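You operate a simulated robot arm through the tools that you are given. There is no shell and no other tool.

You run a simulated robot arm. Do the job below in one go: nothing can be reset, and whatever is moved stays where it is left.

## Task
Sweep the spilled toffees off the black mat and tip them into the grey bin.
Fine: yellow brush and blue dustpan back in their spots; nothing spilt; bin cover shut again. Set down upright: yellow brush.

The check looks at the end state, three seconds after you hand in, the way a careful person would. Anything else that was tipped, shoved, dropped, spilled or broken makes it a failure. Lids that push on must go on centred and level and be pressed home; caps that screw on are set level and turned clockwise until they are tight.

## Robot
A 6-joint arm with a two-finger parallel gripper, fixed in place. Base frame: the origin is at the foot of the arm, x ahead of it, y to its left, z up. Units: mm, rad, N and s.
With the tool pointing down near the work surface it reaches from about 340 to 760 mm from the base axis. Its first joint turns from -1.152 to 1.152 rad. Payload 2.45 kg.
The tool frame sits at the grasp point between the pads (the TCP): z along the fingers, y along the line on which they close. The tips reach 24 mm beyond it. Largest opening 68 mm; finger width 17, thickness 10; the body of the gripper, 40 by 70 mm, starts 41 mm behind the TCP.
Orientation is told as [roll, pitch, yaw] about the base's x, y, z axes, in that order, counted from this pose: with the fingers straight down and closing along the base's y, the tool's x points along the base's -x, its y along +y and its z along -z.

## Interface
- The arm moves only by the tool arm_command. Its argument "increments" is a list of rows, each an object of numbers (a shift or turn left out is 0, a gripper value left out holds the last): "tx", "ty", "tz": the shift along the base's x, y, z in units of 500 mm (1.0 is 500 mm); "ax", "ay", "az": the turn, a rotation vector about the base's x, y, z in units of 90 degrees (1.0 is 90 degrees). In form: [{"tx": .., "ty": .., "tz": .., "ax": .., "ay": .., "az": ..}, ...]. A call has 1 to 20 rows; each row is the pose to reach, as a shift and turn from the pose commanded when the call began. "fingers" is the finger opening in mm, from 0 to 68, set as the call begins (left out, the last holds). A call with a number of a shift or a turn outside -1 to 1 is refused whole. Each row takes 0.2 s and may step no farther than 50 mm and 0.15 rad from the row before; otherwise, or with a gripper value out of range, the whole call is refused. A pose out of reach is approached as far as the arm can. The call stops where the force on the tool passes 40 N (or 10 N more than at its start, if that is more) or the arm is blocked; 0.2 s more then pass. Each finger travels about 108 mm/s and halts on what it meets, pressing with about 22 N; the grip force reading is that of the motor and also rises with nothing between the fingers. The clock runs only during rows and for 0.2 s after the last one: add rows that repeat a pose to give the fingers time. It gives the time, the measured TCP pose, the force on the tool (base axes), the opening and the grip force at its end, in the units of the frame above (readings bear some noise), with the torque about the TCP (base axes, N m) and any sound that the robot's microphone picked up.
- Cameras (640 x 400 px; columns grow to the right, rows downward): "scene" is fixed at [151, 412.2, 1462.8]; the picture's right is [-0.83, -0.55, 0.00], its down [-0.32, 0.48, -0.82] and it looks along [0.45, -0.68, -0.57] (base axes); focal length 274 px, centre (320, 200). "wrist" rides on the gripper at [84, 11, -75] in the tool frame; the picture's right is [-0.13, 0.99, 0.00], its down [-0.60, -0.08, -0.79] and it looks along [-0.79, -0.10, 0.61] (tool axes); focal length 251 px, centre (320, 200). There is no depth. A picture from a camera that has moved, and an enlarged one, comes with that camera's place and axes in the base frame and with its lens. The place of the scene camera against the robot may be out by one fixed shift of up to 12 mm in any direction.
- get_image(camera): a new picture of that camera. No time passes.
- zoom(camera, box): a new picture of the part [left, top, right, bottom] of that camera's present view, enlarged. No time passes.
- finish_job(): hands the job in; it is judged then, once.

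Places have to be worked out from the pictures, the camera data and where the tool is seen. Open the gripper and draw the arm clear of the work before you hand the job in, unless the task says otherwise.

The tools are called after "Call:" by a JSON object that holds its "api" and its "payload". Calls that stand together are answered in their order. arm_command: Moves the arm, as the interface text tells. Its arguments: {"type":"object","properties":{"increments":{"type":"array"},"fingers":{"type":"number"}},"required":["increments"]} The other tools are called the same way: get_image (camera) takes a picture; zoom (camera, box) takes an enlarged picture of a part of a camera's view; finish_job () hands the job in.

At the start:

```text
clock: 0.0
ee_pos: [486.6, -129.6, 1310.8]
orientation: [0.001, 0.0, -0.001]
ft_force: [-0.5, -0.2, 0.4]
torque: [-0.01, 0.01, -0.01]
grip_width: 68.2
grip_force: 0.0
```

scene: 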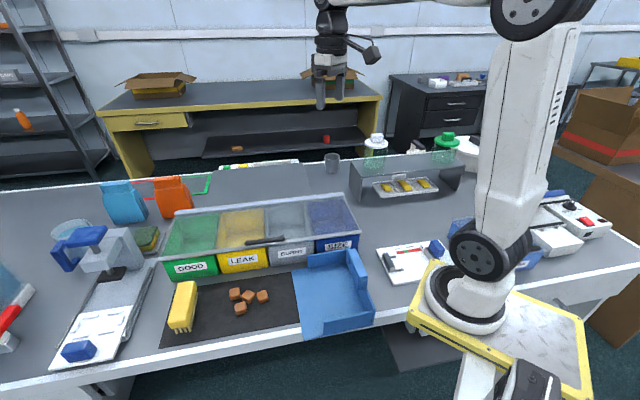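
wrist: 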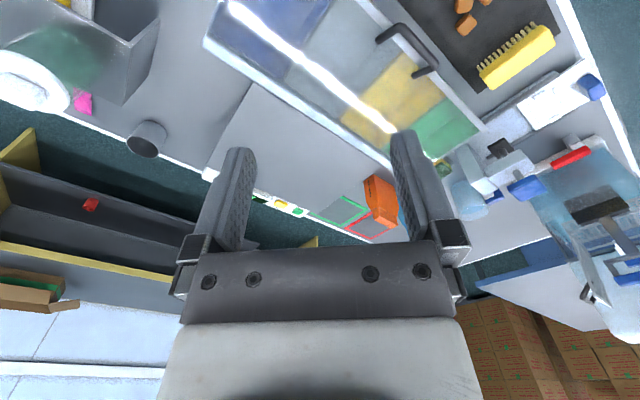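

I start by looking closer at the mat, the bins with the cover, and the dustpan.

Call:
{"api": "zoom", "payload": {"camera": "scene", "box": [150, 180, 390, 350]}}

Call:
{"api": "zoom", "payload": {"camera": "scene", "box": [220, 180, 380, 280]}}

Call:
{"api": "zoom", "payload": {"camera": "scene", "box": [150, 250, 310, 350]}}

Call:
{"api": "zoom", "payload": {"camera": "scene", "box": [280, 240, 400, 345]}}

```text
2.35 times, centred on (270, 265) of scene
camera zoom: at [151.0, 412.2, 1462.8], right [-0.83, -0.55, 0.0], down [-0.32, 0.48, -0.82], along [0.45, -0.68, -0.57], focal length 645 px, centre (438, 47)
```

zoom: 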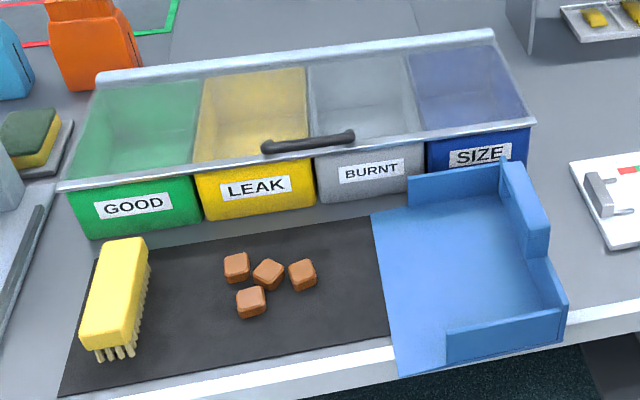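

```text
4.00 times, centred on (300, 230) of scene
camera zoom: at [151.0, 412.2, 1462.8], right [-0.83, -0.55, 0.0], down [-0.32, 0.48, -0.82], along [0.45, -0.68, -0.57], focal length 1097 px, centre (400, 80)
```

zoom: 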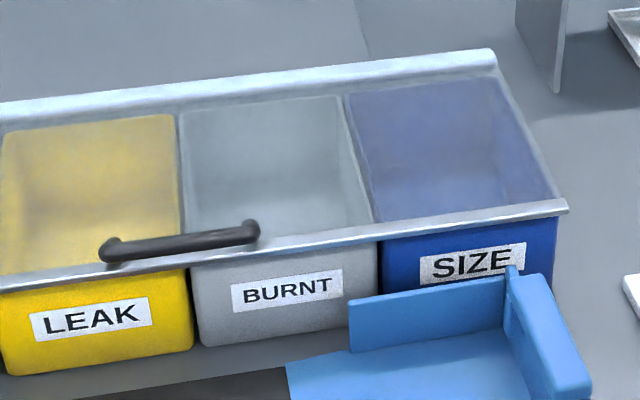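

```text
4.00 times, centred on (230, 300) of scene
camera zoom: at [151.0, 412.2, 1462.8], right [-0.83, -0.55, 0.0], down [-0.32, 0.48, -0.82], along [0.45, -0.68, -0.57], focal length 1097 px, centre (680, -200)
```

zoom: 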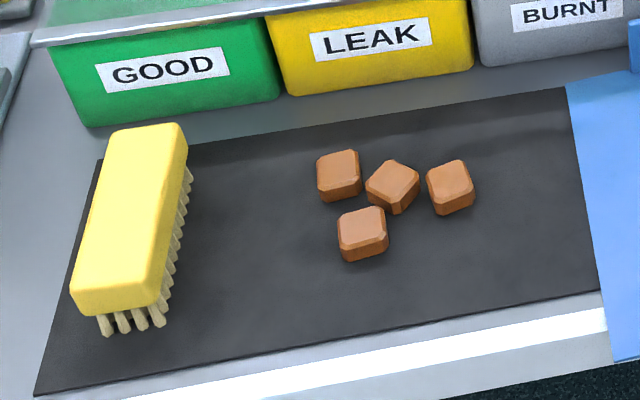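

```text
3.81 times, centred on (340, 292) of scene
camera zoom: at [151.0, 412.2, 1462.8], right [-0.83, -0.55, 0.0], down [-0.32, 0.48, -0.82], along [0.45, -0.68, -0.57], focal length 1044 px, centre (244, -152)
```

zoom: 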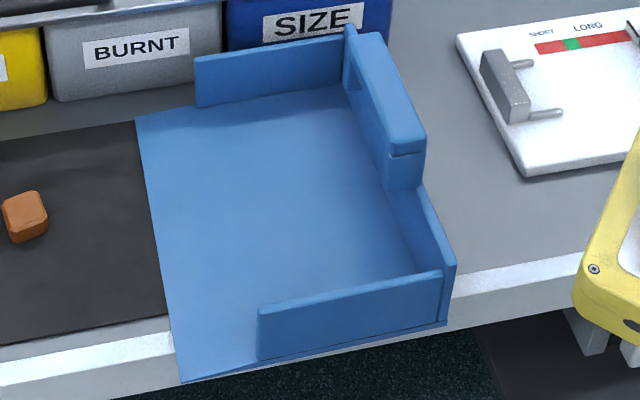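

The mat lies diagonally in front of the arm at about z 790, with the brush near (685, 250). I'll move the camera over to the left and tilt it down for a better look, staying high.

Call:
{"api": "arm_command", "payload": {"increments": [{"ty": 0.08, "ay": 0.06}, {"ty": 0.16, "ay": 0.13}, {"ty": 0.24, "ay": 0.2}, {"ty": 0.32, "ay": 0.27}, {"ty": 0.4, "ay": 0.34}, {"ty": 0.4, "ay": 0.34}], "fingers": 68}}

Call:
{"api": "get_image", "payload": {"camera": "wrist"}}

Call:
{"api": "get_image", "payload": {"camera": "scene"}}

```text
clock: 1.4
ee_pos: [483.2, 69.9, 1299.3]
orientation: [0.0, 0.529, 0.0]
ft_force: [0.4, 0.6, 0.8]
torque: [0.02, -0.04, 0.02]
grip_width: 68.2
grip_force: 0.0
out of reach, approached as far as the arm can: row 5, 6
```

```text
taken
camera wrist: at [447.3, 81.5, 1407.4], right [0.11, 0.99, -0.06], down [0.92, -0.08, 0.38], along [0.37, -0.1, -0.92], focal length 251 px, centre (320, 200)
```

wrist: 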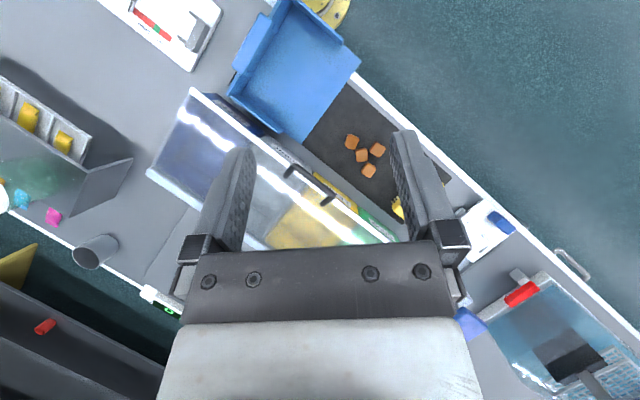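

```text
taken
```

scene: 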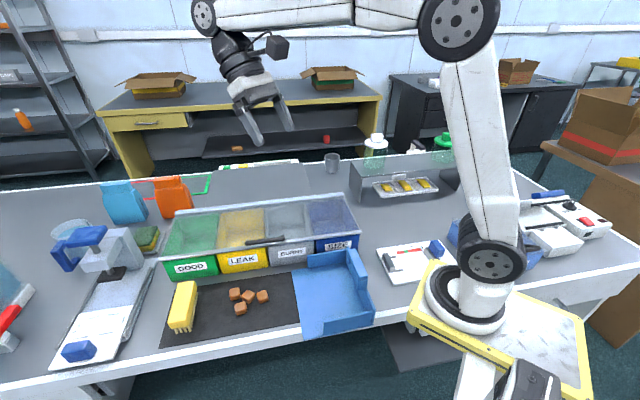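

I have a view from above; I'll enlarge the parts that matter.

Call:
{"api": "zoom", "payload": {"camera": "wrist", "box": [220, 0, 380, 100]}}

Call:
{"api": "zoom", "payload": {"camera": "wrist", "box": [140, 80, 400, 250]}}

Call:
{"api": "zoom", "payload": {"camera": "wrist", "box": [300, 60, 460, 240]}}

```text
4.00 times, centred on (300, 50) of wrist
camera zoom: at [447.3, 81.5, 1407.4], right [0.11, 0.99, -0.06], down [0.92, -0.08, 0.38], along [0.37, -0.1, -0.92], focal length 1006 px, centre (400, 800)
```

zoom: 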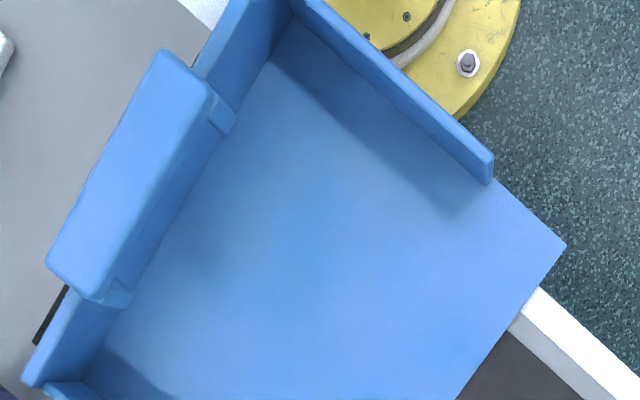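

```text
2.35 times, centred on (270, 165) of wrist
camera zoom: at [447.3, 81.5, 1407.4], right [0.11, 0.99, -0.06], down [0.92, -0.08, 0.38], along [0.37, -0.1, -0.92], focal length 592 px, centre (438, 282)
```

zoom: 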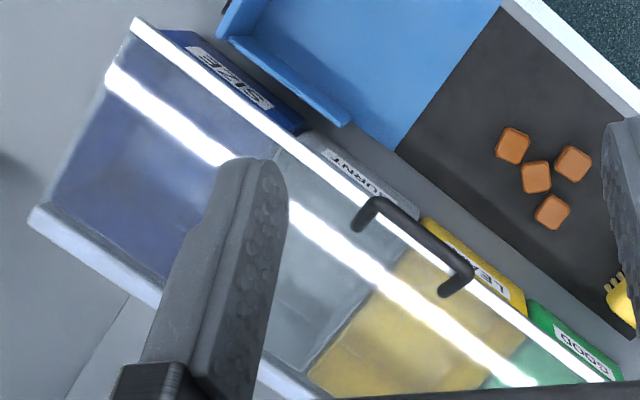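

```text
2.22 times, centred on (380, 150) of wrist
camera zoom: at [447.3, 81.5, 1407.4], right [0.11, 0.99, -0.06], down [0.92, -0.08, 0.38], along [0.37, -0.1, -0.92], focal length 559 px, centre (187, 311)
```

zoom: 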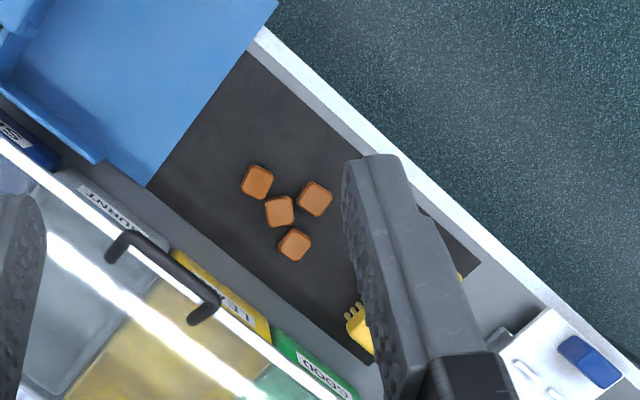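

Everything needed is visible: dustpan with a bar handle above its rear wall, clear cover with a dark handle, toffees in the middle of the mat. I'll go lower and turn the tool 45 degrees to match the table's direction, for a closer view.

Call:
{"api": "arm_command", "payload": {"increments": [{"tx": -0.005, "ty": 0.017, "tz": -0.07, "az": -0.0625}, {"tx": -0.01, "ty": 0.034, "tz": -0.14, "az": -0.125}, {"tx": -0.015, "ty": 0.051, "tz": -0.21, "az": -0.1875}, {"tx": -0.02, "ty": 0.068, "tz": -0.28, "az": -0.25}, {"tx": -0.025, "ty": 0.085, "tz": -0.35, "az": -0.3125}, {"tx": -0.03, "ty": 0.102, "tz": -0.42, "az": -0.375}, {"tx": -0.035, "ty": 0.119, "tz": -0.49, "az": -0.4375}, {"tx": -0.04, "ty": 0.136, "tz": -0.56, "az": -0.5}]}}

Call:
{"api": "get_image", "payload": {"camera": "wrist"}}

Call:
{"api": "get_image", "payload": {"camera": "scene"}}

```text
clock: 3.2
ee_pos: [464.2, 135.7, 1020.2]
orientation: [0.0, 0.535, -0.788]
ft_force: [0.0, -0.4, -0.2]
torque: [0.01, -0.03, 0.0]
grip_width: 67.9
grip_force: 0.0
```

```text
taken
camera wrist: at [447.5, 168.5, 1127.4], right [0.78, 0.62, -0.07], down [0.6, -0.71, 0.38], along [0.19, -0.33, -0.92], focal length 251 px, centre (320, 200)
```

wrist: 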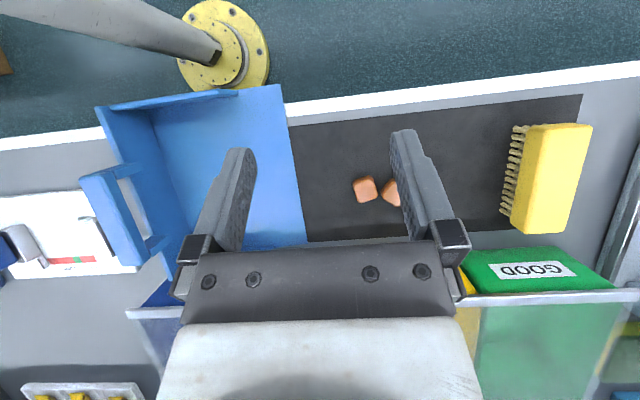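

```text
taken
```

scene: 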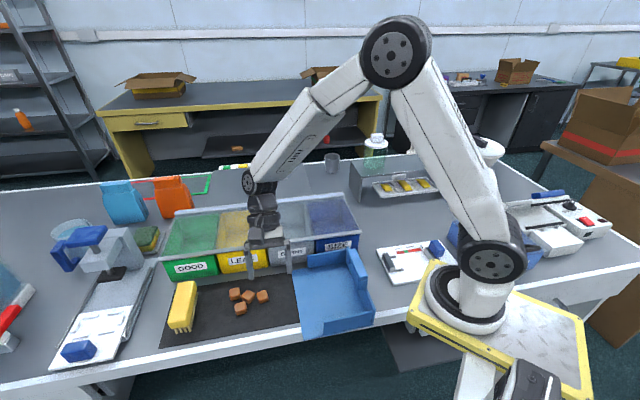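

Toffee, brush and pan places agree between the two cameras to a few mm (the table runs at 45 degrees; brush centre ≈ (692, 252)). Now I tilt the camera toward the bins to understand the cover, its handle and hinge.

Call:
{"api": "arm_command", "payload": {"increments": [{"tx": 0.02, "ty": -0.02, "ax": -0.05, "ay": -0.05}, {"tx": 0.04, "ty": -0.04, "ax": -0.1, "ay": -0.1}, {"tx": 0.06, "ty": -0.06, "ax": -0.13, "ay": -0.13}]}}

Call:
{"api": "get_image", "payload": {"camera": "wrist"}}

Call:
{"api": "zoom", "payload": {"camera": "wrist", "box": [0, 60, 400, 310]}}

```text
clock: 4.0
ee_pos: [494.0, 108.2, 1020.1]
orientation: [-0.001, 0.244, -0.785]
ft_force: [0.4, 1.3, -0.6]
torque: [0.02, -0.02, 0.0]
grip_width: 67.8
grip_force: 0.1
```

```text
taken
camera wrist: at [454.9, 160.2, 1113.3], right [0.79, 0.61, -0.03], down [0.49, -0.61, 0.62], along [0.36, -0.51, -0.78], focal length 251 px, centre (320, 200)
```

wrist: 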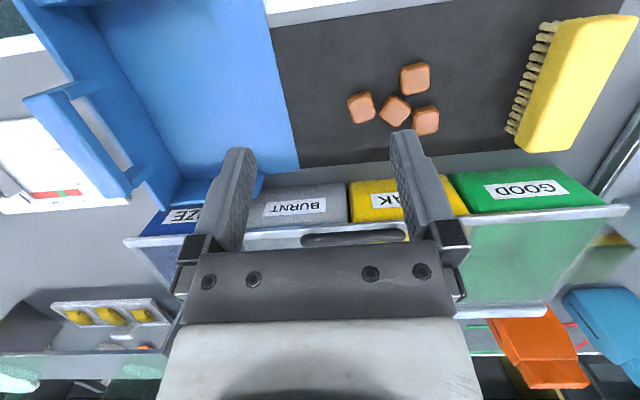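

```text
1.60 times, centred on (200, 185) of wrist
camera zoom: at [454.9, 160.2, 1113.3], right [0.79, 0.61, -0.03], down [0.49, -0.61, 0.62], along [0.36, -0.51, -0.78], focal length 402 px, centre (512, 224)
```

zoom: 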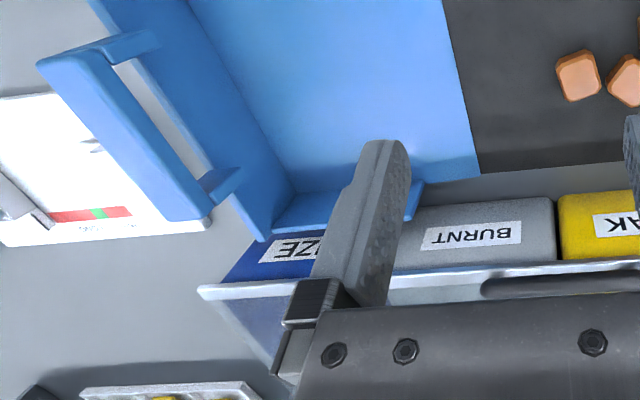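

The wrist picture is upside down, so near things show at the top. I'll shift further over the bins to see the cover fully.

Call:
{"api": "arm_command", "payload": {"increments": [{"tx": 0.06, "ty": -0.06, "tz": 0.03}, {"tx": 0.12, "ty": -0.12, "tz": 0.06}, {"tx": 0.18, "ty": -0.18, "tz": 0.1}, {"tx": 0.24, "ty": -0.24, "tz": 0.14}, {"tx": 0.3, "ty": -0.3, "tz": 0.14}]}}

Call:
{"api": "get_image", "payload": {"camera": "wrist"}}

Call:
{"api": "zoom", "payload": {"camera": "wrist", "box": [100, 0, 500, 250]}}

```text
clock: 5.2
ee_pos: [642.3, -44.3, 1089.5]
orientation: [-0.001, 0.244, -0.786]
ft_force: [-0.4, 0.4, 0.8]
torque: [0.01, -0.01, -0.04]
grip_width: 68.1
grip_force: 0.0
```

```text
taken
camera wrist: at [604.7, 8.6, 1182.6], right [0.79, 0.61, -0.03], down [0.49, -0.61, 0.62], along [0.36, -0.51, -0.78], focal length 251 px, centre (320, 200)
```

wrist: 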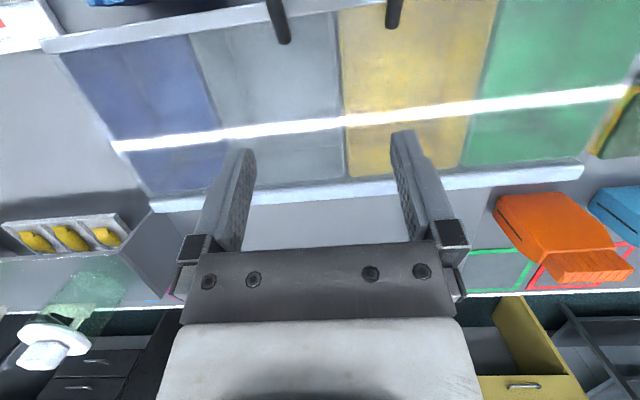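

```text
1.60 times, centred on (300, 125) of wrist
camera zoom: at [604.7, 8.6, 1182.6], right [0.79, 0.61, -0.03], down [0.49, -0.61, 0.62], along [0.36, -0.51, -0.78], focal length 402 px, centre (352, 320)
```

zoom: 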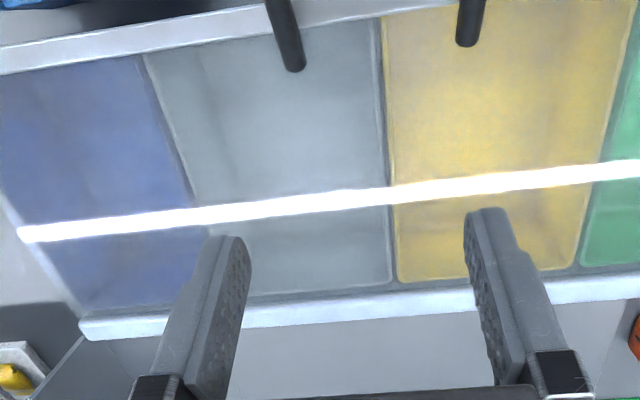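

The cover is hinged at its back rod (about 200 mm deep, top ≈ z 907) and its handle is a round bar tilting forward past the front edge, near (597, 21, 930). I'll retract a bit, straighten the tool and turn it 90° so the fingers close across that bar.

Call:
{"api": "arm_command", "payload": {"increments": [{"tx": -0.045, "ty": 0.055, "ax": -0.0275, "ay": -0.0275}, {"tx": -0.09, "ty": 0.11, "ax": -0.055, "ay": -0.055}, {"tx": -0.135, "ty": 0.165, "ax": -0.0825, "ay": -0.0825}, {"tx": -0.18, "ty": 0.22, "ax": -0.11, "ay": -0.11}]}}

Call:
{"api": "arm_command", "payload": {"increments": [{"az": 0.09}, {"az": 0.18}, {"az": 0.27}, {"az": 0.36}, {"az": 0.45}, {"az": 0.54}, {"az": 0.63}, {"az": 0.72}, {"az": 0.81}, {"az": 0.9}, {"az": 1.0}]}}

Call:
{"api": "get_image", "payload": {"camera": "wrist"}}

Call:
{"api": "get_image", "payload": {"camera": "scene"}}

```text
clock: 6.2
ee_pos: [551.2, 66.9, 1091.9]
orientation: [-0.002, 0.001, -0.785]
ft_force: [0.0, 0.0, 0.0]
torque: [-0.03, -0.02, 0.03]
grip_width: 67.8
grip_force: 0.1
```

```text
refused: row 11 steps farther than a row can; nothing moved
```

```text
taken
camera wrist: at [498.8, 133.8, 1165.6], right [0.79, 0.61, 0.0], down [0.37, -0.48, 0.79], along [0.48, -0.63, -0.61], focal length 251 px, centre (320, 200)
```

wrist: 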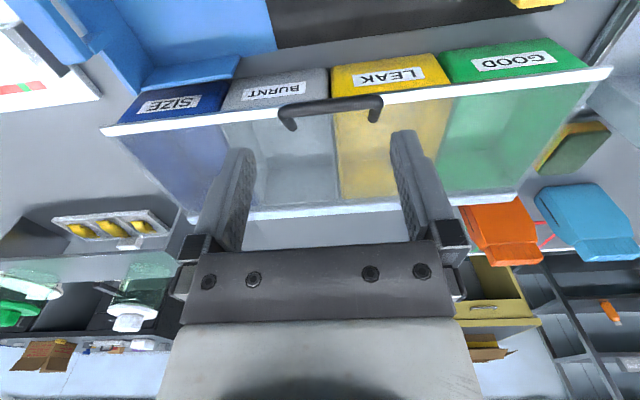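

```text
taken
```

scene: 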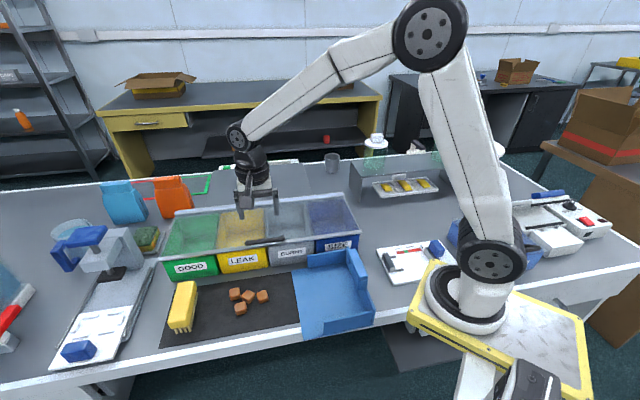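

The bar is clearly seen (C-shaped, legs running back onto the cover). Now the 90° turn with finer rows.

Call:
{"api": "arm_command", "payload": {"increments": [{"az": 0.09}, {"az": 0.18}, {"az": 0.27}, {"az": 0.36}, {"az": 0.45}, {"az": 0.54}, {"az": 0.63}, {"az": 0.72}, {"az": 0.81}, {"az": 0.9}, {"az": 0.95}, {"az": 1.0}]}}

Call:
{"api": "arm_command", "payload": {"increments": [{"ax": -0.06, "ay": -0.06, "tz": -0.02}, {"ax": -0.12, "ay": -0.12, "tz": -0.04}, {"ax": -0.18, "ay": -0.18, "tz": -0.06}, {"ax": -0.24, "ay": -0.24, "tz": -0.08}, {"ax": -0.3, "ay": -0.3, "tz": -0.1}, {"ax": -0.3536, "ay": -0.3536, "tz": -0.12}]}}

Call:
{"api": "get_image", "payload": {"camera": "wrist"}}

Call:
{"api": "get_image", "payload": {"camera": "scene"}}

```text
clock: 8.8
ee_pos: [551.8, 68.2, 1091.7]
orientation: [0.0, 0.0, 0.789]
ft_force: [0.2, -0.5, -0.1]
torque: [-0.01, 0.02, 0.02]
grip_width: 68.2
grip_force: 0.0
```

```text
clock: 10.2
ee_pos: [552.9, 67.4, 1030.4]
orientation: [-0.786, 0.001, 0.787]
ft_force: [-0.7, -0.3, -0.4]
torque: [0.01, 0.01, 0.0]
grip_width: 68.3
grip_force: 0.0
```

```text
taken
camera wrist: at [449.7, 51.7, 1074.5], right [-0.4, 0.59, -0.7], down [0.07, 0.78, 0.62], along [0.91, 0.2, -0.36], focal length 251 px, centre (320, 200)
```

wrist: 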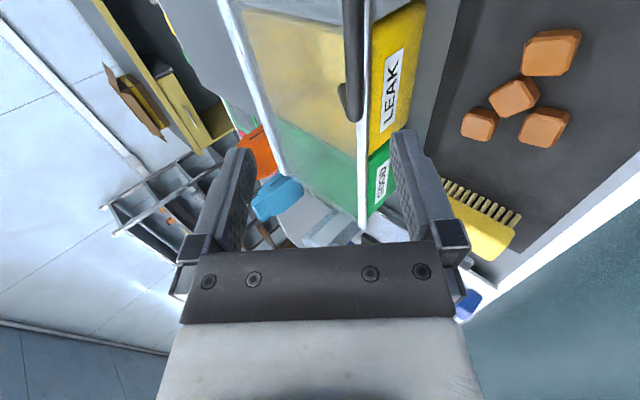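

```text
taken
```

scene: 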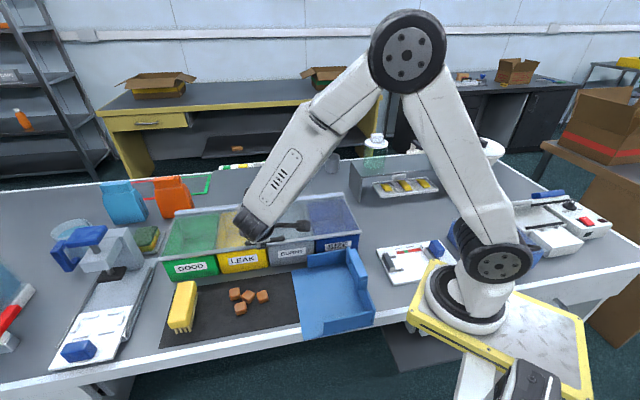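

The tool now points 45° down toward the cover as intended, and the bar estimate is b≈408, z≈928. I'll advance along the tool axis so that the bar lies between the open fingers.

Call:
{"api": "arm_command", "payload": {"increments": [{"tz": -0.074}, {"tx": 0.04, "ty": -0.04, "tz": -0.13}, {"tx": 0.06, "ty": -0.06, "tz": -0.158}, {"tx": 0.08, "ty": -0.08, "tz": -0.187}]}}

Call:
{"api": "get_image", "payload": {"camera": "wrist"}}

Call:
{"api": "zoom", "payload": {"camera": "scene", "box": [200, 180, 360, 280]}}

```text
clock: 11.2
ee_pos: [593.1, 28.7, 935.6]
orientation: [-0.786, 0.002, 0.785]
ft_force: [0.5, 0.7, 0.4]
torque: [-0.04, -0.01, -0.02]
grip_width: 68.0
grip_force: 0.0
```

```text
taken
camera wrist: at [489.4, 12.7, 980.8], right [-0.41, 0.59, -0.7], down [0.07, 0.78, 0.62], along [0.91, 0.2, -0.36], focal length 251 px, centre (320, 200)
```

wrist: 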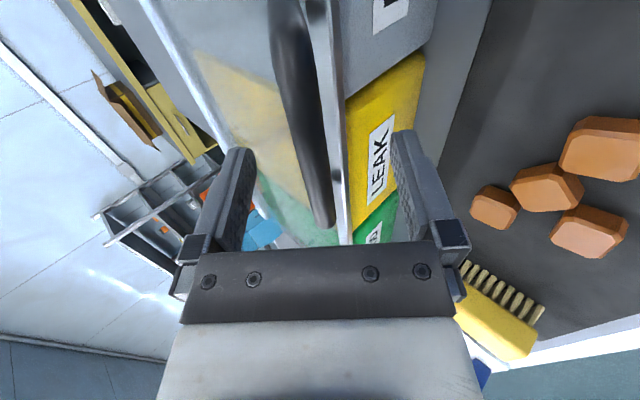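

```text
4.00 times, centred on (280, 230) of scene
camera zoom: at [151.0, 412.2, 1462.8], right [-0.83, -0.55, 0.0], down [-0.32, 0.48, -0.82], along [0.45, -0.68, -0.57], focal length 1097 px, centre (480, 80)
```

zoom: 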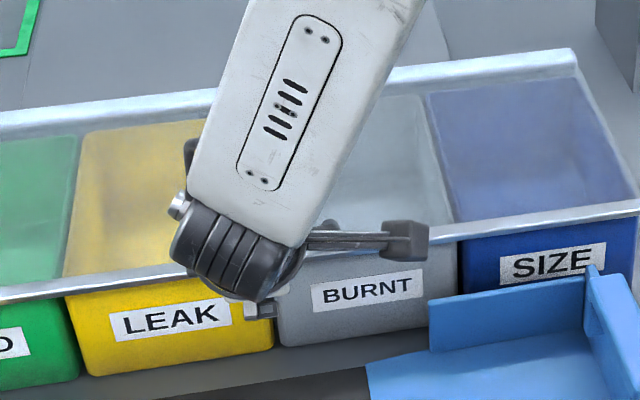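

The bar runs between the fingers, about 13 mm beyond the TCP and nearly centred. I close the gripper on it.

Call:
{"api": "arm_command", "payload": {"increments": [{"tz": 0}, {"tz": 0}, {"tz": 0}], "fingers": 0}}

Call:
{"api": "get_image", "payload": {"camera": "wrist"}}

```text
clock: 12.0
ee_pos: [593.6, 27.7, 937.7]
orientation: [-0.788, 0.0, 0.784]
ft_force: [10.5, -13.0, 8.3]
torque: [-0.15, -0.11, -0.04]
grip_width: 13.6
grip_force: 33.1
```

```text
taken
camera wrist: at [490.3, 11.9, 982.0], right [-0.4, 0.59, -0.7], down [0.07, 0.79, 0.61], along [0.91, 0.2, -0.36], focal length 251 px, centre (320, 200)
```

wrist: 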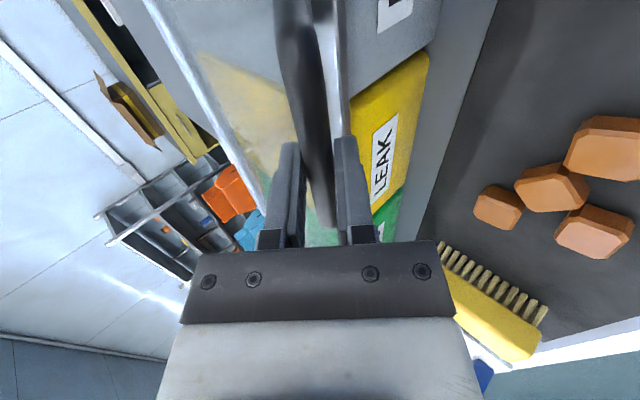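

The bar is held (13.6 mm). I begin to swing the cover up along an arc about the back rod, a small 10° piece first, watching the forces.

Call:
{"api": "arm_command", "payload": {"increments": [{"tx": 0.0013, "ty": -0.0013, "tz": 0.0184}, {"tx": 0.0033, "ty": -0.0033, "tz": 0.0364}, {"tx": 0.0057, "ty": -0.0057, "tz": 0.0542}, {"tx": 0.0086, "ty": -0.0086, "tz": 0.072}]}}

Call:
{"api": "zoom", "payload": {"camera": "scene", "box": [140, 140, 380, 290]}}

```text
clock: 13.0
ee_pos: [597.8, 22.6, 972.3]
orientation: [-0.782, 0.001, 0.785]
ft_force: [26.5, -14.6, -11.3]
torque: [-0.03, -0.14, 0.07]
grip_width: 13.6
grip_force: 33.7
```

```text
2.67 times, centred on (260, 215) of scene
camera zoom: at [151.9, 411.8, 1462.8], right [-0.83, -0.55, 0.0], down [-0.32, 0.48, -0.82], along [0.45, -0.68, -0.57], focal length 731 px, centre (480, 160)
```

zoom: 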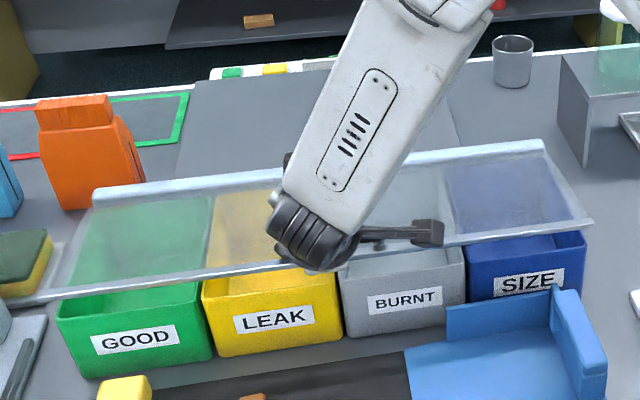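

The cover is swinging about its back rod. The tool is pulled toward the hinge (≈29 N), so the true arc curves in slightly more; I correct for that and continue 15°.

Call:
{"api": "arm_command", "payload": {"increments": [{"tx": 0.0058, "ty": -0.0058, "tz": 0.0176}, {"tx": 0.0116, "ty": -0.0116, "tz": 0.0348}, {"tx": 0.0168, "ty": -0.0168, "tz": 0.0518}, {"tx": 0.0225, "ty": -0.0225, "tz": 0.0684}, {"tx": 0.0287, "ty": -0.0287, "tz": 0.0846}, {"tx": 0.0352, "ty": -0.0352, "tz": 0.1004}]}}

Call:
{"api": "zoom", "payload": {"camera": "scene", "box": [140, 140, 380, 290]}}

```text
clock: 14.4
ee_pos: [613.6, 5.4, 1025.1]
orientation: [-0.786, 0.001, 0.788]
ft_force: [0.2, 12.4, 3.4]
torque: [0.04, 0.13, 0.08]
grip_width: 13.7
grip_force: 33.5
```

```text
2.67 times, centred on (260, 215) of scene
camera zoom: at [150.9, 412.6, 1462.7], right [-0.83, -0.55, 0.0], down [-0.32, 0.48, -0.82], along [0.45, -0.68, -0.57], focal length 731 px, centre (480, 160)
```

zoom: 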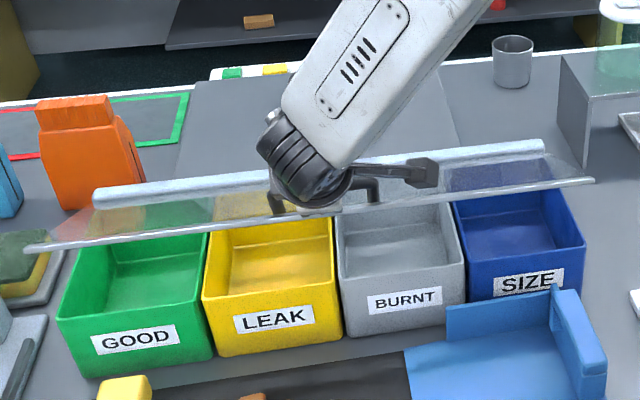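

A circle through the three measured points gives the hinge at about b=613, z=908, radius 205. I continue on that arc for 25° more.

Call:
{"api": "arm_command", "payload": {"increments": [{"tx": 0.0065, "ty": -0.0065, "tz": 0.0206}, {"tx": 0.0139, "ty": -0.0139, "tz": 0.0352}, {"tx": 0.0218, "ty": -0.0218, "tz": 0.0492}, {"tx": 0.03, "ty": -0.03, "tz": 0.0628}, {"tx": 0.0386, "ty": -0.0386, "tz": 0.0758}, {"tx": 0.0478, "ty": -0.0478, "tz": 0.0884}, {"tx": 0.0571, "ty": -0.0571, "tz": 0.1002}, {"tx": 0.067, "ty": -0.067, "tz": 0.1116}, {"tx": 0.0771, "ty": -0.0771, "tz": 0.1224}, {"tx": 0.0875, "ty": -0.0875, "tz": 0.1324}]}}

Call:
{"api": "get_image", "payload": {"camera": "scene"}}

Call:
{"api": "get_image", "payload": {"camera": "wrist"}}

```text
clock: 16.6
ee_pos: [658.3, -39.0, 1089.5]
orientation: [-0.784, 0.003, 0.785]
ft_force: [-2.4, -1.9, -0.2]
torque: [0.0, 0.19, 0.13]
grip_width: 13.6
grip_force: 33.7
```

```text
taken
```

scene: 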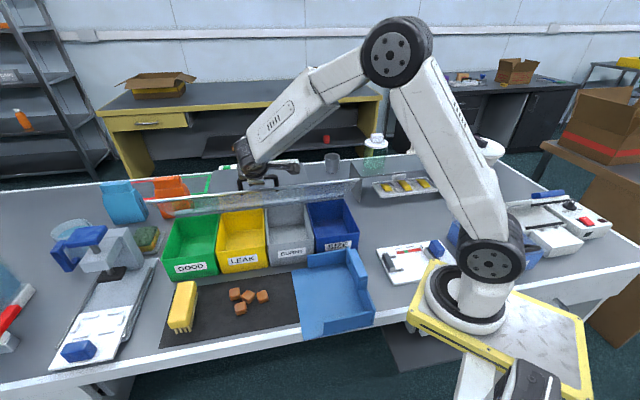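

```text
taken
camera wrist: at [555.1, -54.4, 1134.2], right [-0.41, 0.59, -0.7], down [0.07, 0.78, 0.62], along [0.91, 0.2, -0.36], focal length 251 px, centre (320, 200)
```

wrist: 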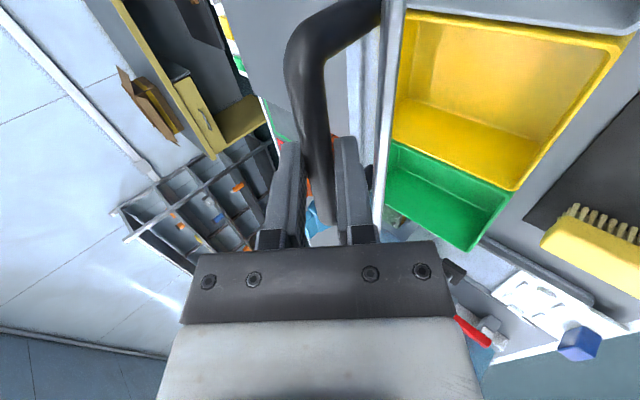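

Forces are near zero and the bar is right on the predicted circle, cover about 51° open. I swing it 30° further.

Call:
{"api": "arm_command", "payload": {"increments": [{"tx": 0.0109, "ty": -0.0109, "tz": 0.0094}, {"tx": 0.0219, "ty": -0.0219, "tz": 0.0182}, {"tx": 0.0332, "ty": -0.0332, "tz": 0.0262}, {"tx": 0.0447, "ty": -0.0447, "tz": 0.0336}, {"tx": 0.0564, "ty": -0.0564, "tz": 0.0402}, {"tx": 0.0684, "ty": -0.0684, "tz": 0.0462}, {"tx": 0.0806, "ty": -0.0806, "tz": 0.0512}, {"tx": 0.0928, "ty": -0.0928, "tz": 0.0556}, {"tx": 0.1052, "ty": -0.1052, "tz": 0.0594}, {"tx": 0.1176, "ty": -0.1176, "tz": 0.0622}, {"tx": 0.1302, "ty": -0.1302, "tz": 0.0644}, {"tx": 0.143, "ty": -0.143, "tz": 0.0656}]}}

Call:
{"api": "get_image", "payload": {"camera": "scene"}}

Call:
{"api": "get_image", "payload": {"camera": "wrist"}}

```text
clock: 19.2
ee_pos: [729.8, -110.2, 1122.7]
orientation: [-0.786, 0.001, 0.782]
ft_force: [-7.7, -7.4, 4.2]
torque: [-0.08, 0.09, 0.29]
grip_width: 13.7
grip_force: 33.4
```

```text
taken
```

scene: 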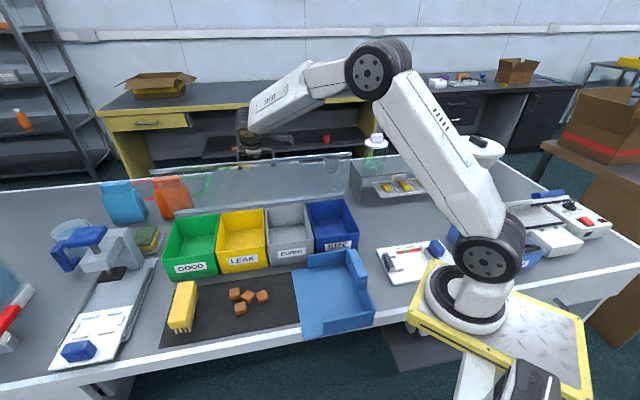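

```text
taken
camera wrist: at [626.6, -125.8, 1167.2], right [-0.4, 0.59, -0.7], down [0.07, 0.78, 0.62], along [0.91, 0.2, -0.36], focal length 251 px, centre (320, 200)
```

wrist: 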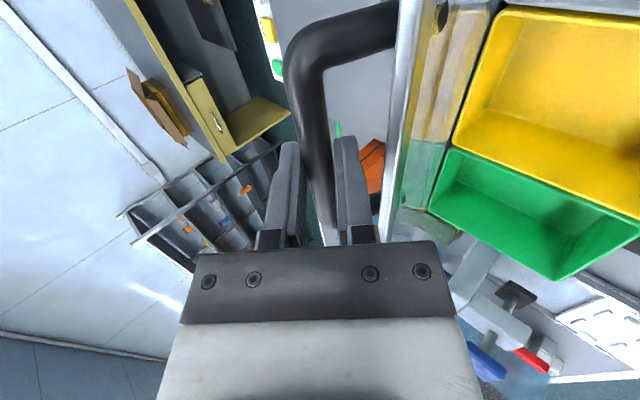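

Cover about 81° open, on the arc still. I push on past vertical in small steps, checking reach.

Call:
{"api": "arm_command", "payload": {"increments": [{"tx": 0.0126, "ty": -0.0126, "tz": 0.0006}, {"tx": 0.0253, "ty": -0.0253, "tz": 0.0004}, {"tx": 0.0379, "ty": -0.0379, "tz": -0.0006}, {"tx": 0.0505, "ty": -0.0505, "tz": -0.0024}, {"tx": 0.0631, "ty": -0.0631, "tz": -0.005}]}}

Call:
{"api": "zoom", "payload": {"camera": "scene", "box": [140, 90, 400, 270]}}

Call:
{"api": "get_image", "payload": {"camera": "wrist"}}

```text
clock: 20.4
ee_pos: [762.1, -142.6, 1120.7]
orientation: [-0.787, -0.001, 0.786]
ft_force: [-4.4, -4.4, 7.0]
torque: [-0.07, 0.08, 0.35]
grip_width: 13.7
grip_force: 33.6
```

```text
2.22 times, centred on (270, 180) of scene
camera zoom: at [150.6, 412.0, 1462.8], right [-0.83, -0.55, 0.0], down [-0.32, 0.48, -0.82], along [0.45, -0.68, -0.57], focal length 609 px, centre (431, 244)
```

zoom: 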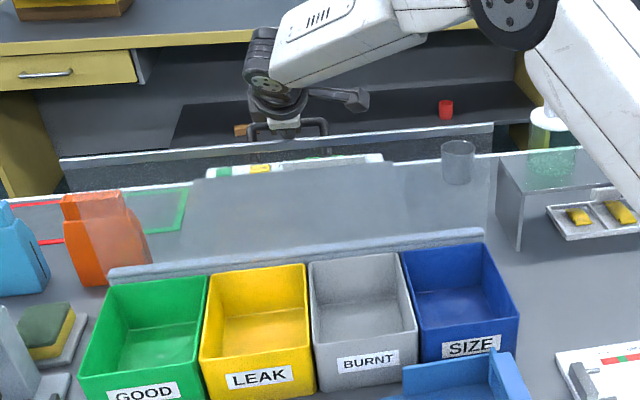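

```text
taken
camera wrist: at [658.1, -157.6, 1165.0], right [-0.4, 0.59, -0.7], down [0.07, 0.78, 0.62], along [0.91, 0.2, -0.36], focal length 251 px, centre (320, 200)
```

wrist: 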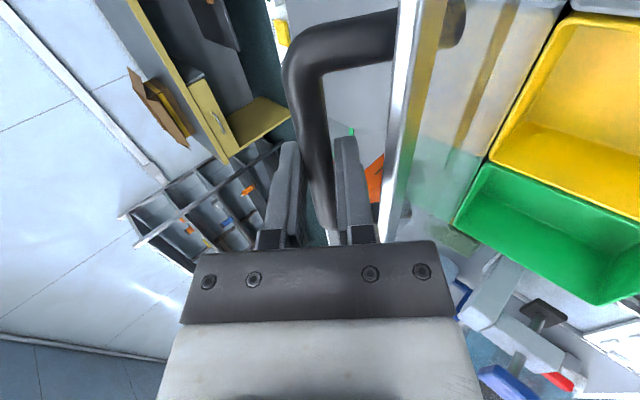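

Past vertical (≈94°) without meeting a stop. I go a further 10° feeling for a stop.

Call:
{"api": "arm_command", "payload": {"increments": [{"tx": 0.0124, "ty": -0.0124, "tz": -0.0034}, {"tx": 0.0247, "ty": -0.0247, "tz": -0.0074}, {"tx": 0.0369, "ty": -0.0369, "tz": -0.0124}, {"tx": 0.0489, "ty": -0.0489, "tz": -0.018}]}}

Call:
{"api": "zoom", "payload": {"camera": "scene", "box": [140, 90, 400, 270]}}

Call:
{"api": "get_image", "payload": {"camera": "wrist"}}

```text
clock: 21.4
ee_pos: [785.4, -163.2, 1111.6]
orientation: [-0.785, -0.001, 0.788]
ft_force: [-19.4, 11.8, 14.3]
torque: [-0.29, 0.37, 0.29]
grip_width: 13.5
grip_force: 33.5
```

```text
2.22 times, centred on (270, 180) of scene
camera zoom: at [149.9, 412.7, 1462.7], right [-0.83, -0.55, 0.0], down [-0.32, 0.48, -0.82], along [0.45, -0.68, -0.57], focal length 609 px, centre (431, 244)
```

zoom: 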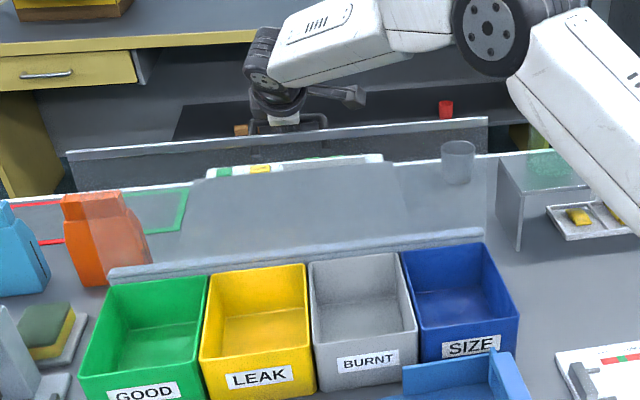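

```text
taken
camera wrist: at [682.2, -179.7, 1156.0], right [-0.41, 0.59, -0.7], down [0.07, 0.78, 0.62], along [0.91, 0.2, -0.36], focal length 251 px, centre (320, 200)
```

wrist: 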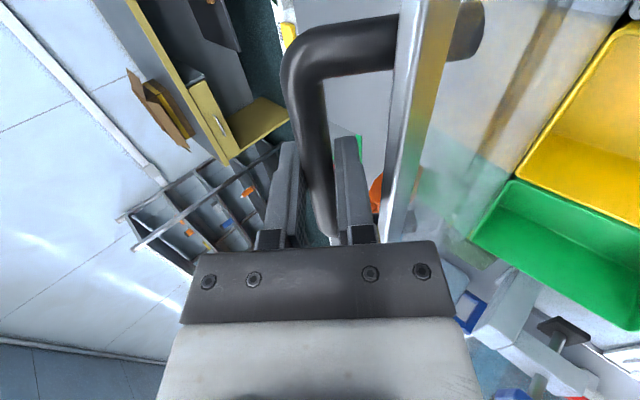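

A rising push back (≈22 N) suggests the cover has reached a stop near 103°. I test by opening the fingers just a little, keeping them around the bar, to see whether it stays.

Call:
{"api": "arm_command", "payload": {"increments": [{"tx": -0.004, "ty": 0.004}, {"tx": -0.004, "ty": 0.004}, {"tx": -0.004, "ty": 0.004}], "fingers": 32}}

Call:
{"api": "get_image", "payload": {"camera": "wrist"}}

Call:
{"api": "zoom", "payload": {"camera": "scene", "box": [140, 90, 400, 270]}}

```text
clock: 22.2
ee_pos: [784.6, -164.5, 1109.7]
orientation: [-0.786, 0.003, 0.786]
ft_force: [0.1, -0.7, -0.2]
torque: [-0.01, 0.01, 0.01]
grip_width: 31.7
grip_force: 0.1
```

```text
taken
camera wrist: at [680.5, -180.1, 1154.6], right [-0.41, 0.59, -0.7], down [0.07, 0.78, 0.62], along [0.91, 0.2, -0.36], focal length 251 px, centre (320, 200)
```

wrist: 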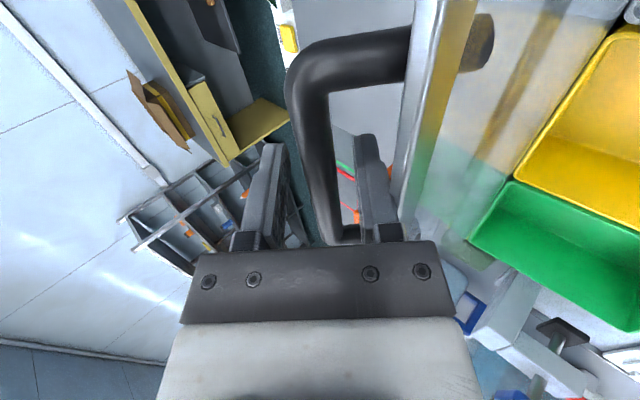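

```text
2.22 times, centred on (270, 180) of scene
camera zoom: at [151.0, 412.2, 1462.8], right [-0.83, -0.55, 0.0], down [-0.32, 0.48, -0.82], along [0.45, -0.68, -0.57], focal length 609 px, centre (431, 244)
```

zoom: 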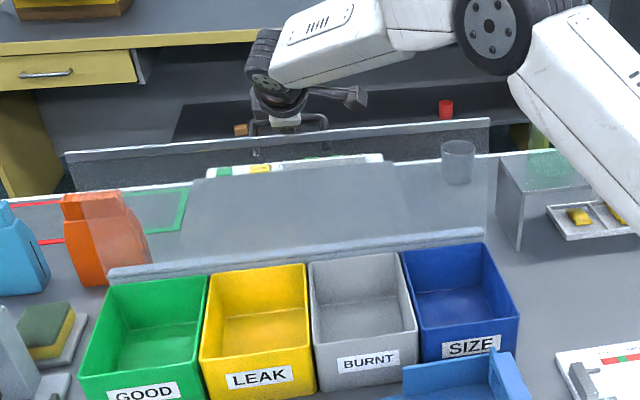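

The bar stands free between the fingers with zero force — the cover stays open by itself. I back out along the tool axis without opening further, since the cover edge is near the lower finger.

Call:
{"api": "arm_command", "payload": {"increments": [{"tx": -0.011, "ty": 0.011, "tz": 0.022}, {"tx": -0.024, "ty": 0.024, "tz": 0.042}, {"tx": -0.04, "ty": 0.04, "tz": 0.062}, {"tx": -0.06, "ty": 0.06, "tz": 0.09}, {"tx": -0.08, "ty": 0.08, "tz": 0.12}]}}

Call:
{"api": "get_image", "payload": {"camera": "scene"}}

Call:
{"api": "get_image", "payload": {"camera": "wrist"}}

```text
clock: 23.4
ee_pos: [743.0, -122.9, 1170.9]
orientation: [-0.785, 0.003, 0.785]
ft_force: [0.4, -0.2, -0.1]
torque: [0.02, -0.01, 0.01]
grip_width: 31.8
grip_force: 0.1
```

```text
taken
```

scene: 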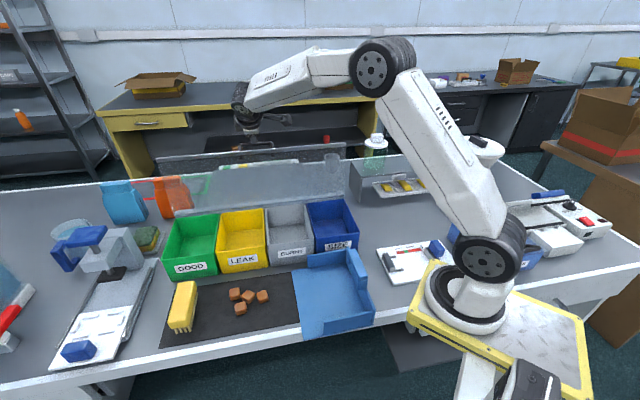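

```text
taken
camera wrist: at [640.1, -140.0, 1215.5], right [-0.4, 0.59, -0.7], down [0.07, 0.78, 0.62], along [0.91, 0.2, -0.36], focal length 251 px, centre (320, 200)
```

wrist: 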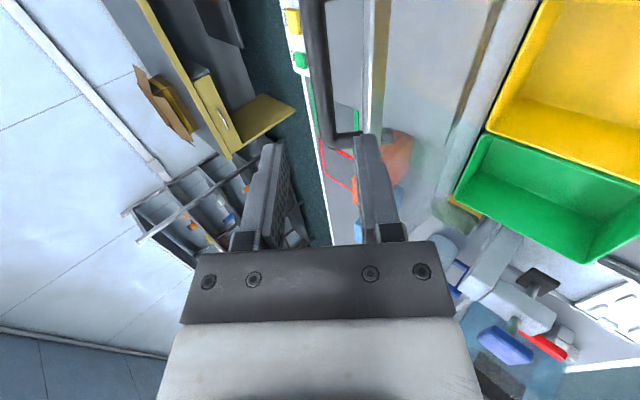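

The cover stays open. I withdraw toward the front and bring the tool back to vertical, then turn it for the brush.

Call:
{"api": "arm_command", "payload": {"increments": [{"tx": -0.04, "ty": 0.06}, {"tx": -0.08, "ty": 0.12, "ax": 0.059, "ay": 0.059}, {"tx": -0.12, "ty": 0.19, "ax": 0.118, "ay": 0.118}, {"tx": -0.16, "ty": 0.255, "ax": 0.177, "ay": 0.177}, {"tx": -0.2, "ty": 0.32, "ax": 0.236, "ay": 0.236}, {"tx": -0.24, "ty": 0.385, "ax": 0.295, "ay": 0.295}, {"tx": -0.286, "ty": 0.446, "ax": 0.3536, "ay": 0.3536}]}}

Call:
{"api": "arm_command", "payload": {"increments": [{"az": -0.09}, {"az": -0.18}, {"az": -0.27}, {"az": -0.36}, {"az": -0.45}, {"az": -0.54}, {"az": -0.63}, {"az": -0.72}, {"az": -0.81}, {"az": -0.9}, {"az": -0.95}, {"az": -1.0}], "fingers": 68}}

Call:
{"api": "get_image", "payload": {"camera": "wrist"}}

Call:
{"api": "get_image", "payload": {"camera": "scene"}}

```text
clock: 25.0
ee_pos: [600.5, 100.7, 1170.0]
orientation: [0.002, 0.003, 0.788]
ft_force: [0.5, 0.5, 0.2]
torque: [-0.03, -0.01, -0.03]
grip_width: 32.0
grip_force: 0.0
```

```text
clock: 27.6
ee_pos: [599.9, 98.7, 1170.7]
orientation: [0.0, 0.0, -0.787]
ft_force: [0.0, 0.0, 0.6]
torque: [0.03, -0.05, 0.04]
grip_width: 68.0
grip_force: 0.1
```

```text
taken
camera wrist: at [548.0, 166.6, 1245.7], right [0.79, 0.61, 0.0], down [0.37, -0.48, 0.79], along [0.48, -0.63, -0.61], focal length 251 px, centre (320, 200)
```

wrist: 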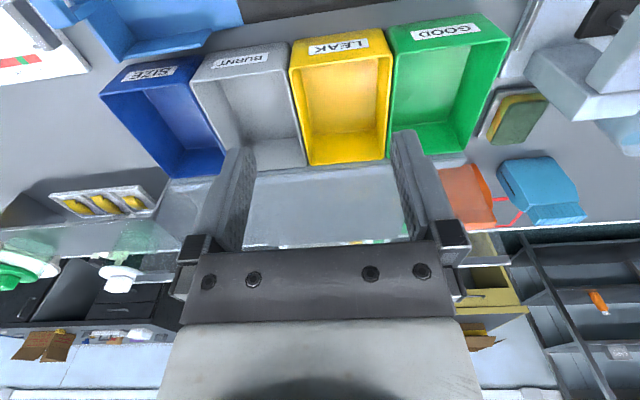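

```text
taken
```

scene: 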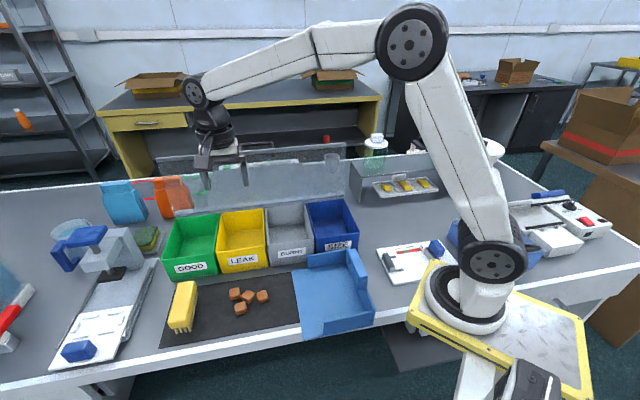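

Next I go above the brush (estimated centre (692, 252)) and look straight at it between the fingers.

Call:
{"api": "arm_command", "payload": {"increments": [{"tx": 0.026, "ty": 0.044, "tz": -0.06}, {"tx": 0.052, "ty": 0.088, "tz": -0.12}, {"tx": 0.079, "ty": 0.131, "tz": -0.18}, {"tx": 0.105, "ty": 0.175, "tz": -0.24}, {"tx": 0.131, "ty": 0.219, "tz": -0.3}, {"tx": 0.158, "ty": 0.263, "tz": -0.36}, {"tx": 0.184, "ty": 0.306, "tz": -0.42}]}}

Call:
{"api": "get_image", "payload": {"camera": "wrist"}}

Call:
{"api": "zoom", "payload": {"camera": "scene", "box": [130, 200, 290, 350]}}

```text
clock: 29.2
ee_pos: [692.4, 250.1, 960.1]
orientation: [0.0, 0.001, -0.786]
ft_force: [0.0, 0.8, -0.5]
torque: [-0.04, 0.02, 0.01]
grip_width: 67.7
grip_force: 0.1
```

```text
taken
camera wrist: at [639.0, 318.1, 1035.5], right [0.79, 0.61, 0.0], down [0.37, -0.48, 0.79], along [0.48, -0.63, -0.61], focal length 251 px, centre (320, 200)
```

wrist: 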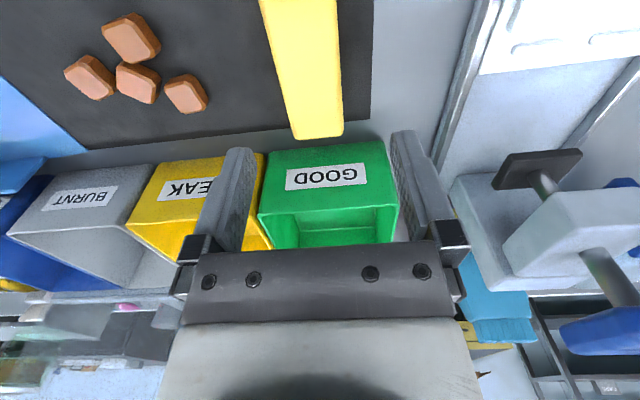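

```text
2.67 times, centred on (210, 275) of scene
camera zoom: at [151.0, 412.2, 1462.8], right [-0.83, -0.55, 0.0], down [-0.32, 0.48, -0.82], along [0.45, -0.68, -0.57], focal length 731 px, centre (613, 0)
```

zoom: 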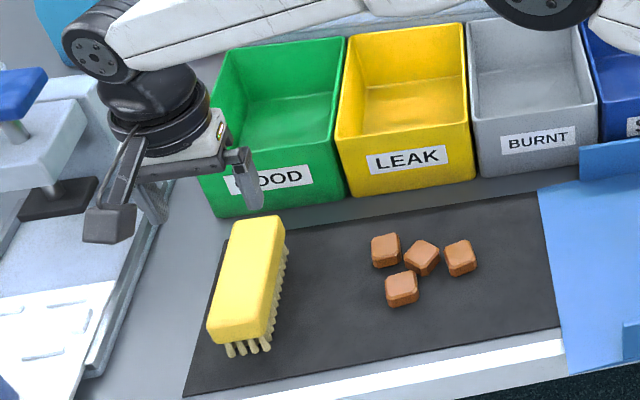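

The brush lies about 9 mm to one side of the tool axis and is ≈48 mm wide. I centre over it and come down to just above it for a check.

Call:
{"api": "arm_command", "payload": {"increments": [{"tx": -0.0133, "ty": -0.0133, "tz": -0.04}, {"tx": -0.0133, "ty": -0.0133, "tz": -0.1}, {"tx": -0.0133, "ty": -0.0133, "tz": -0.15}]}}

Call:
{"api": "get_image", "payload": {"camera": "wrist"}}

Call:
{"api": "zoom", "payload": {"camera": "scene", "box": [130, 200, 290, 350]}}

```text
clock: 30.0
ee_pos: [685.8, 244.6, 885.9]
orientation: [0.001, -0.001, -0.784]
ft_force: [0.5, -0.3, 0.4]
torque: [-0.01, 0.01, 0.01]
grip_width: 68.0
grip_force: 0.1
```

```text
taken
camera wrist: at [633.6, 313.0, 960.4], right [0.79, 0.61, 0.0], down [0.37, -0.48, 0.79], along [0.48, -0.63, -0.61], focal length 251 px, centre (320, 200)
```

wrist: 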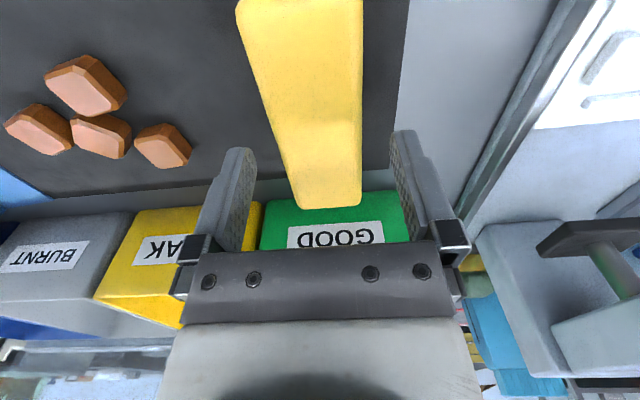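

```text
2.67 times, centred on (210, 275) of scene
camera zoom: at [151.0, 412.2, 1462.8], right [-0.83, -0.55, 0.0], down [-0.32, 0.48, -0.82], along [0.45, -0.68, -0.57], focal length 731 px, centre (613, 0)
```

zoom: 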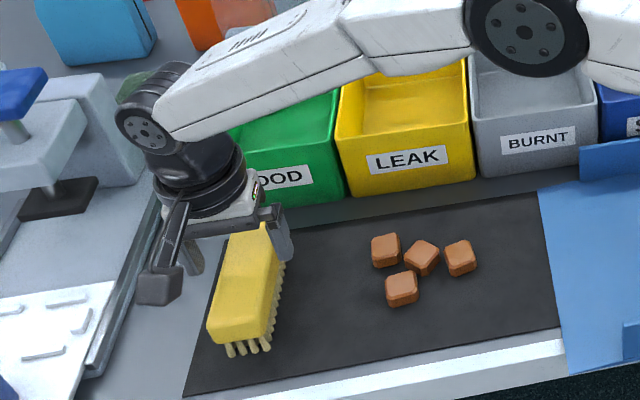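

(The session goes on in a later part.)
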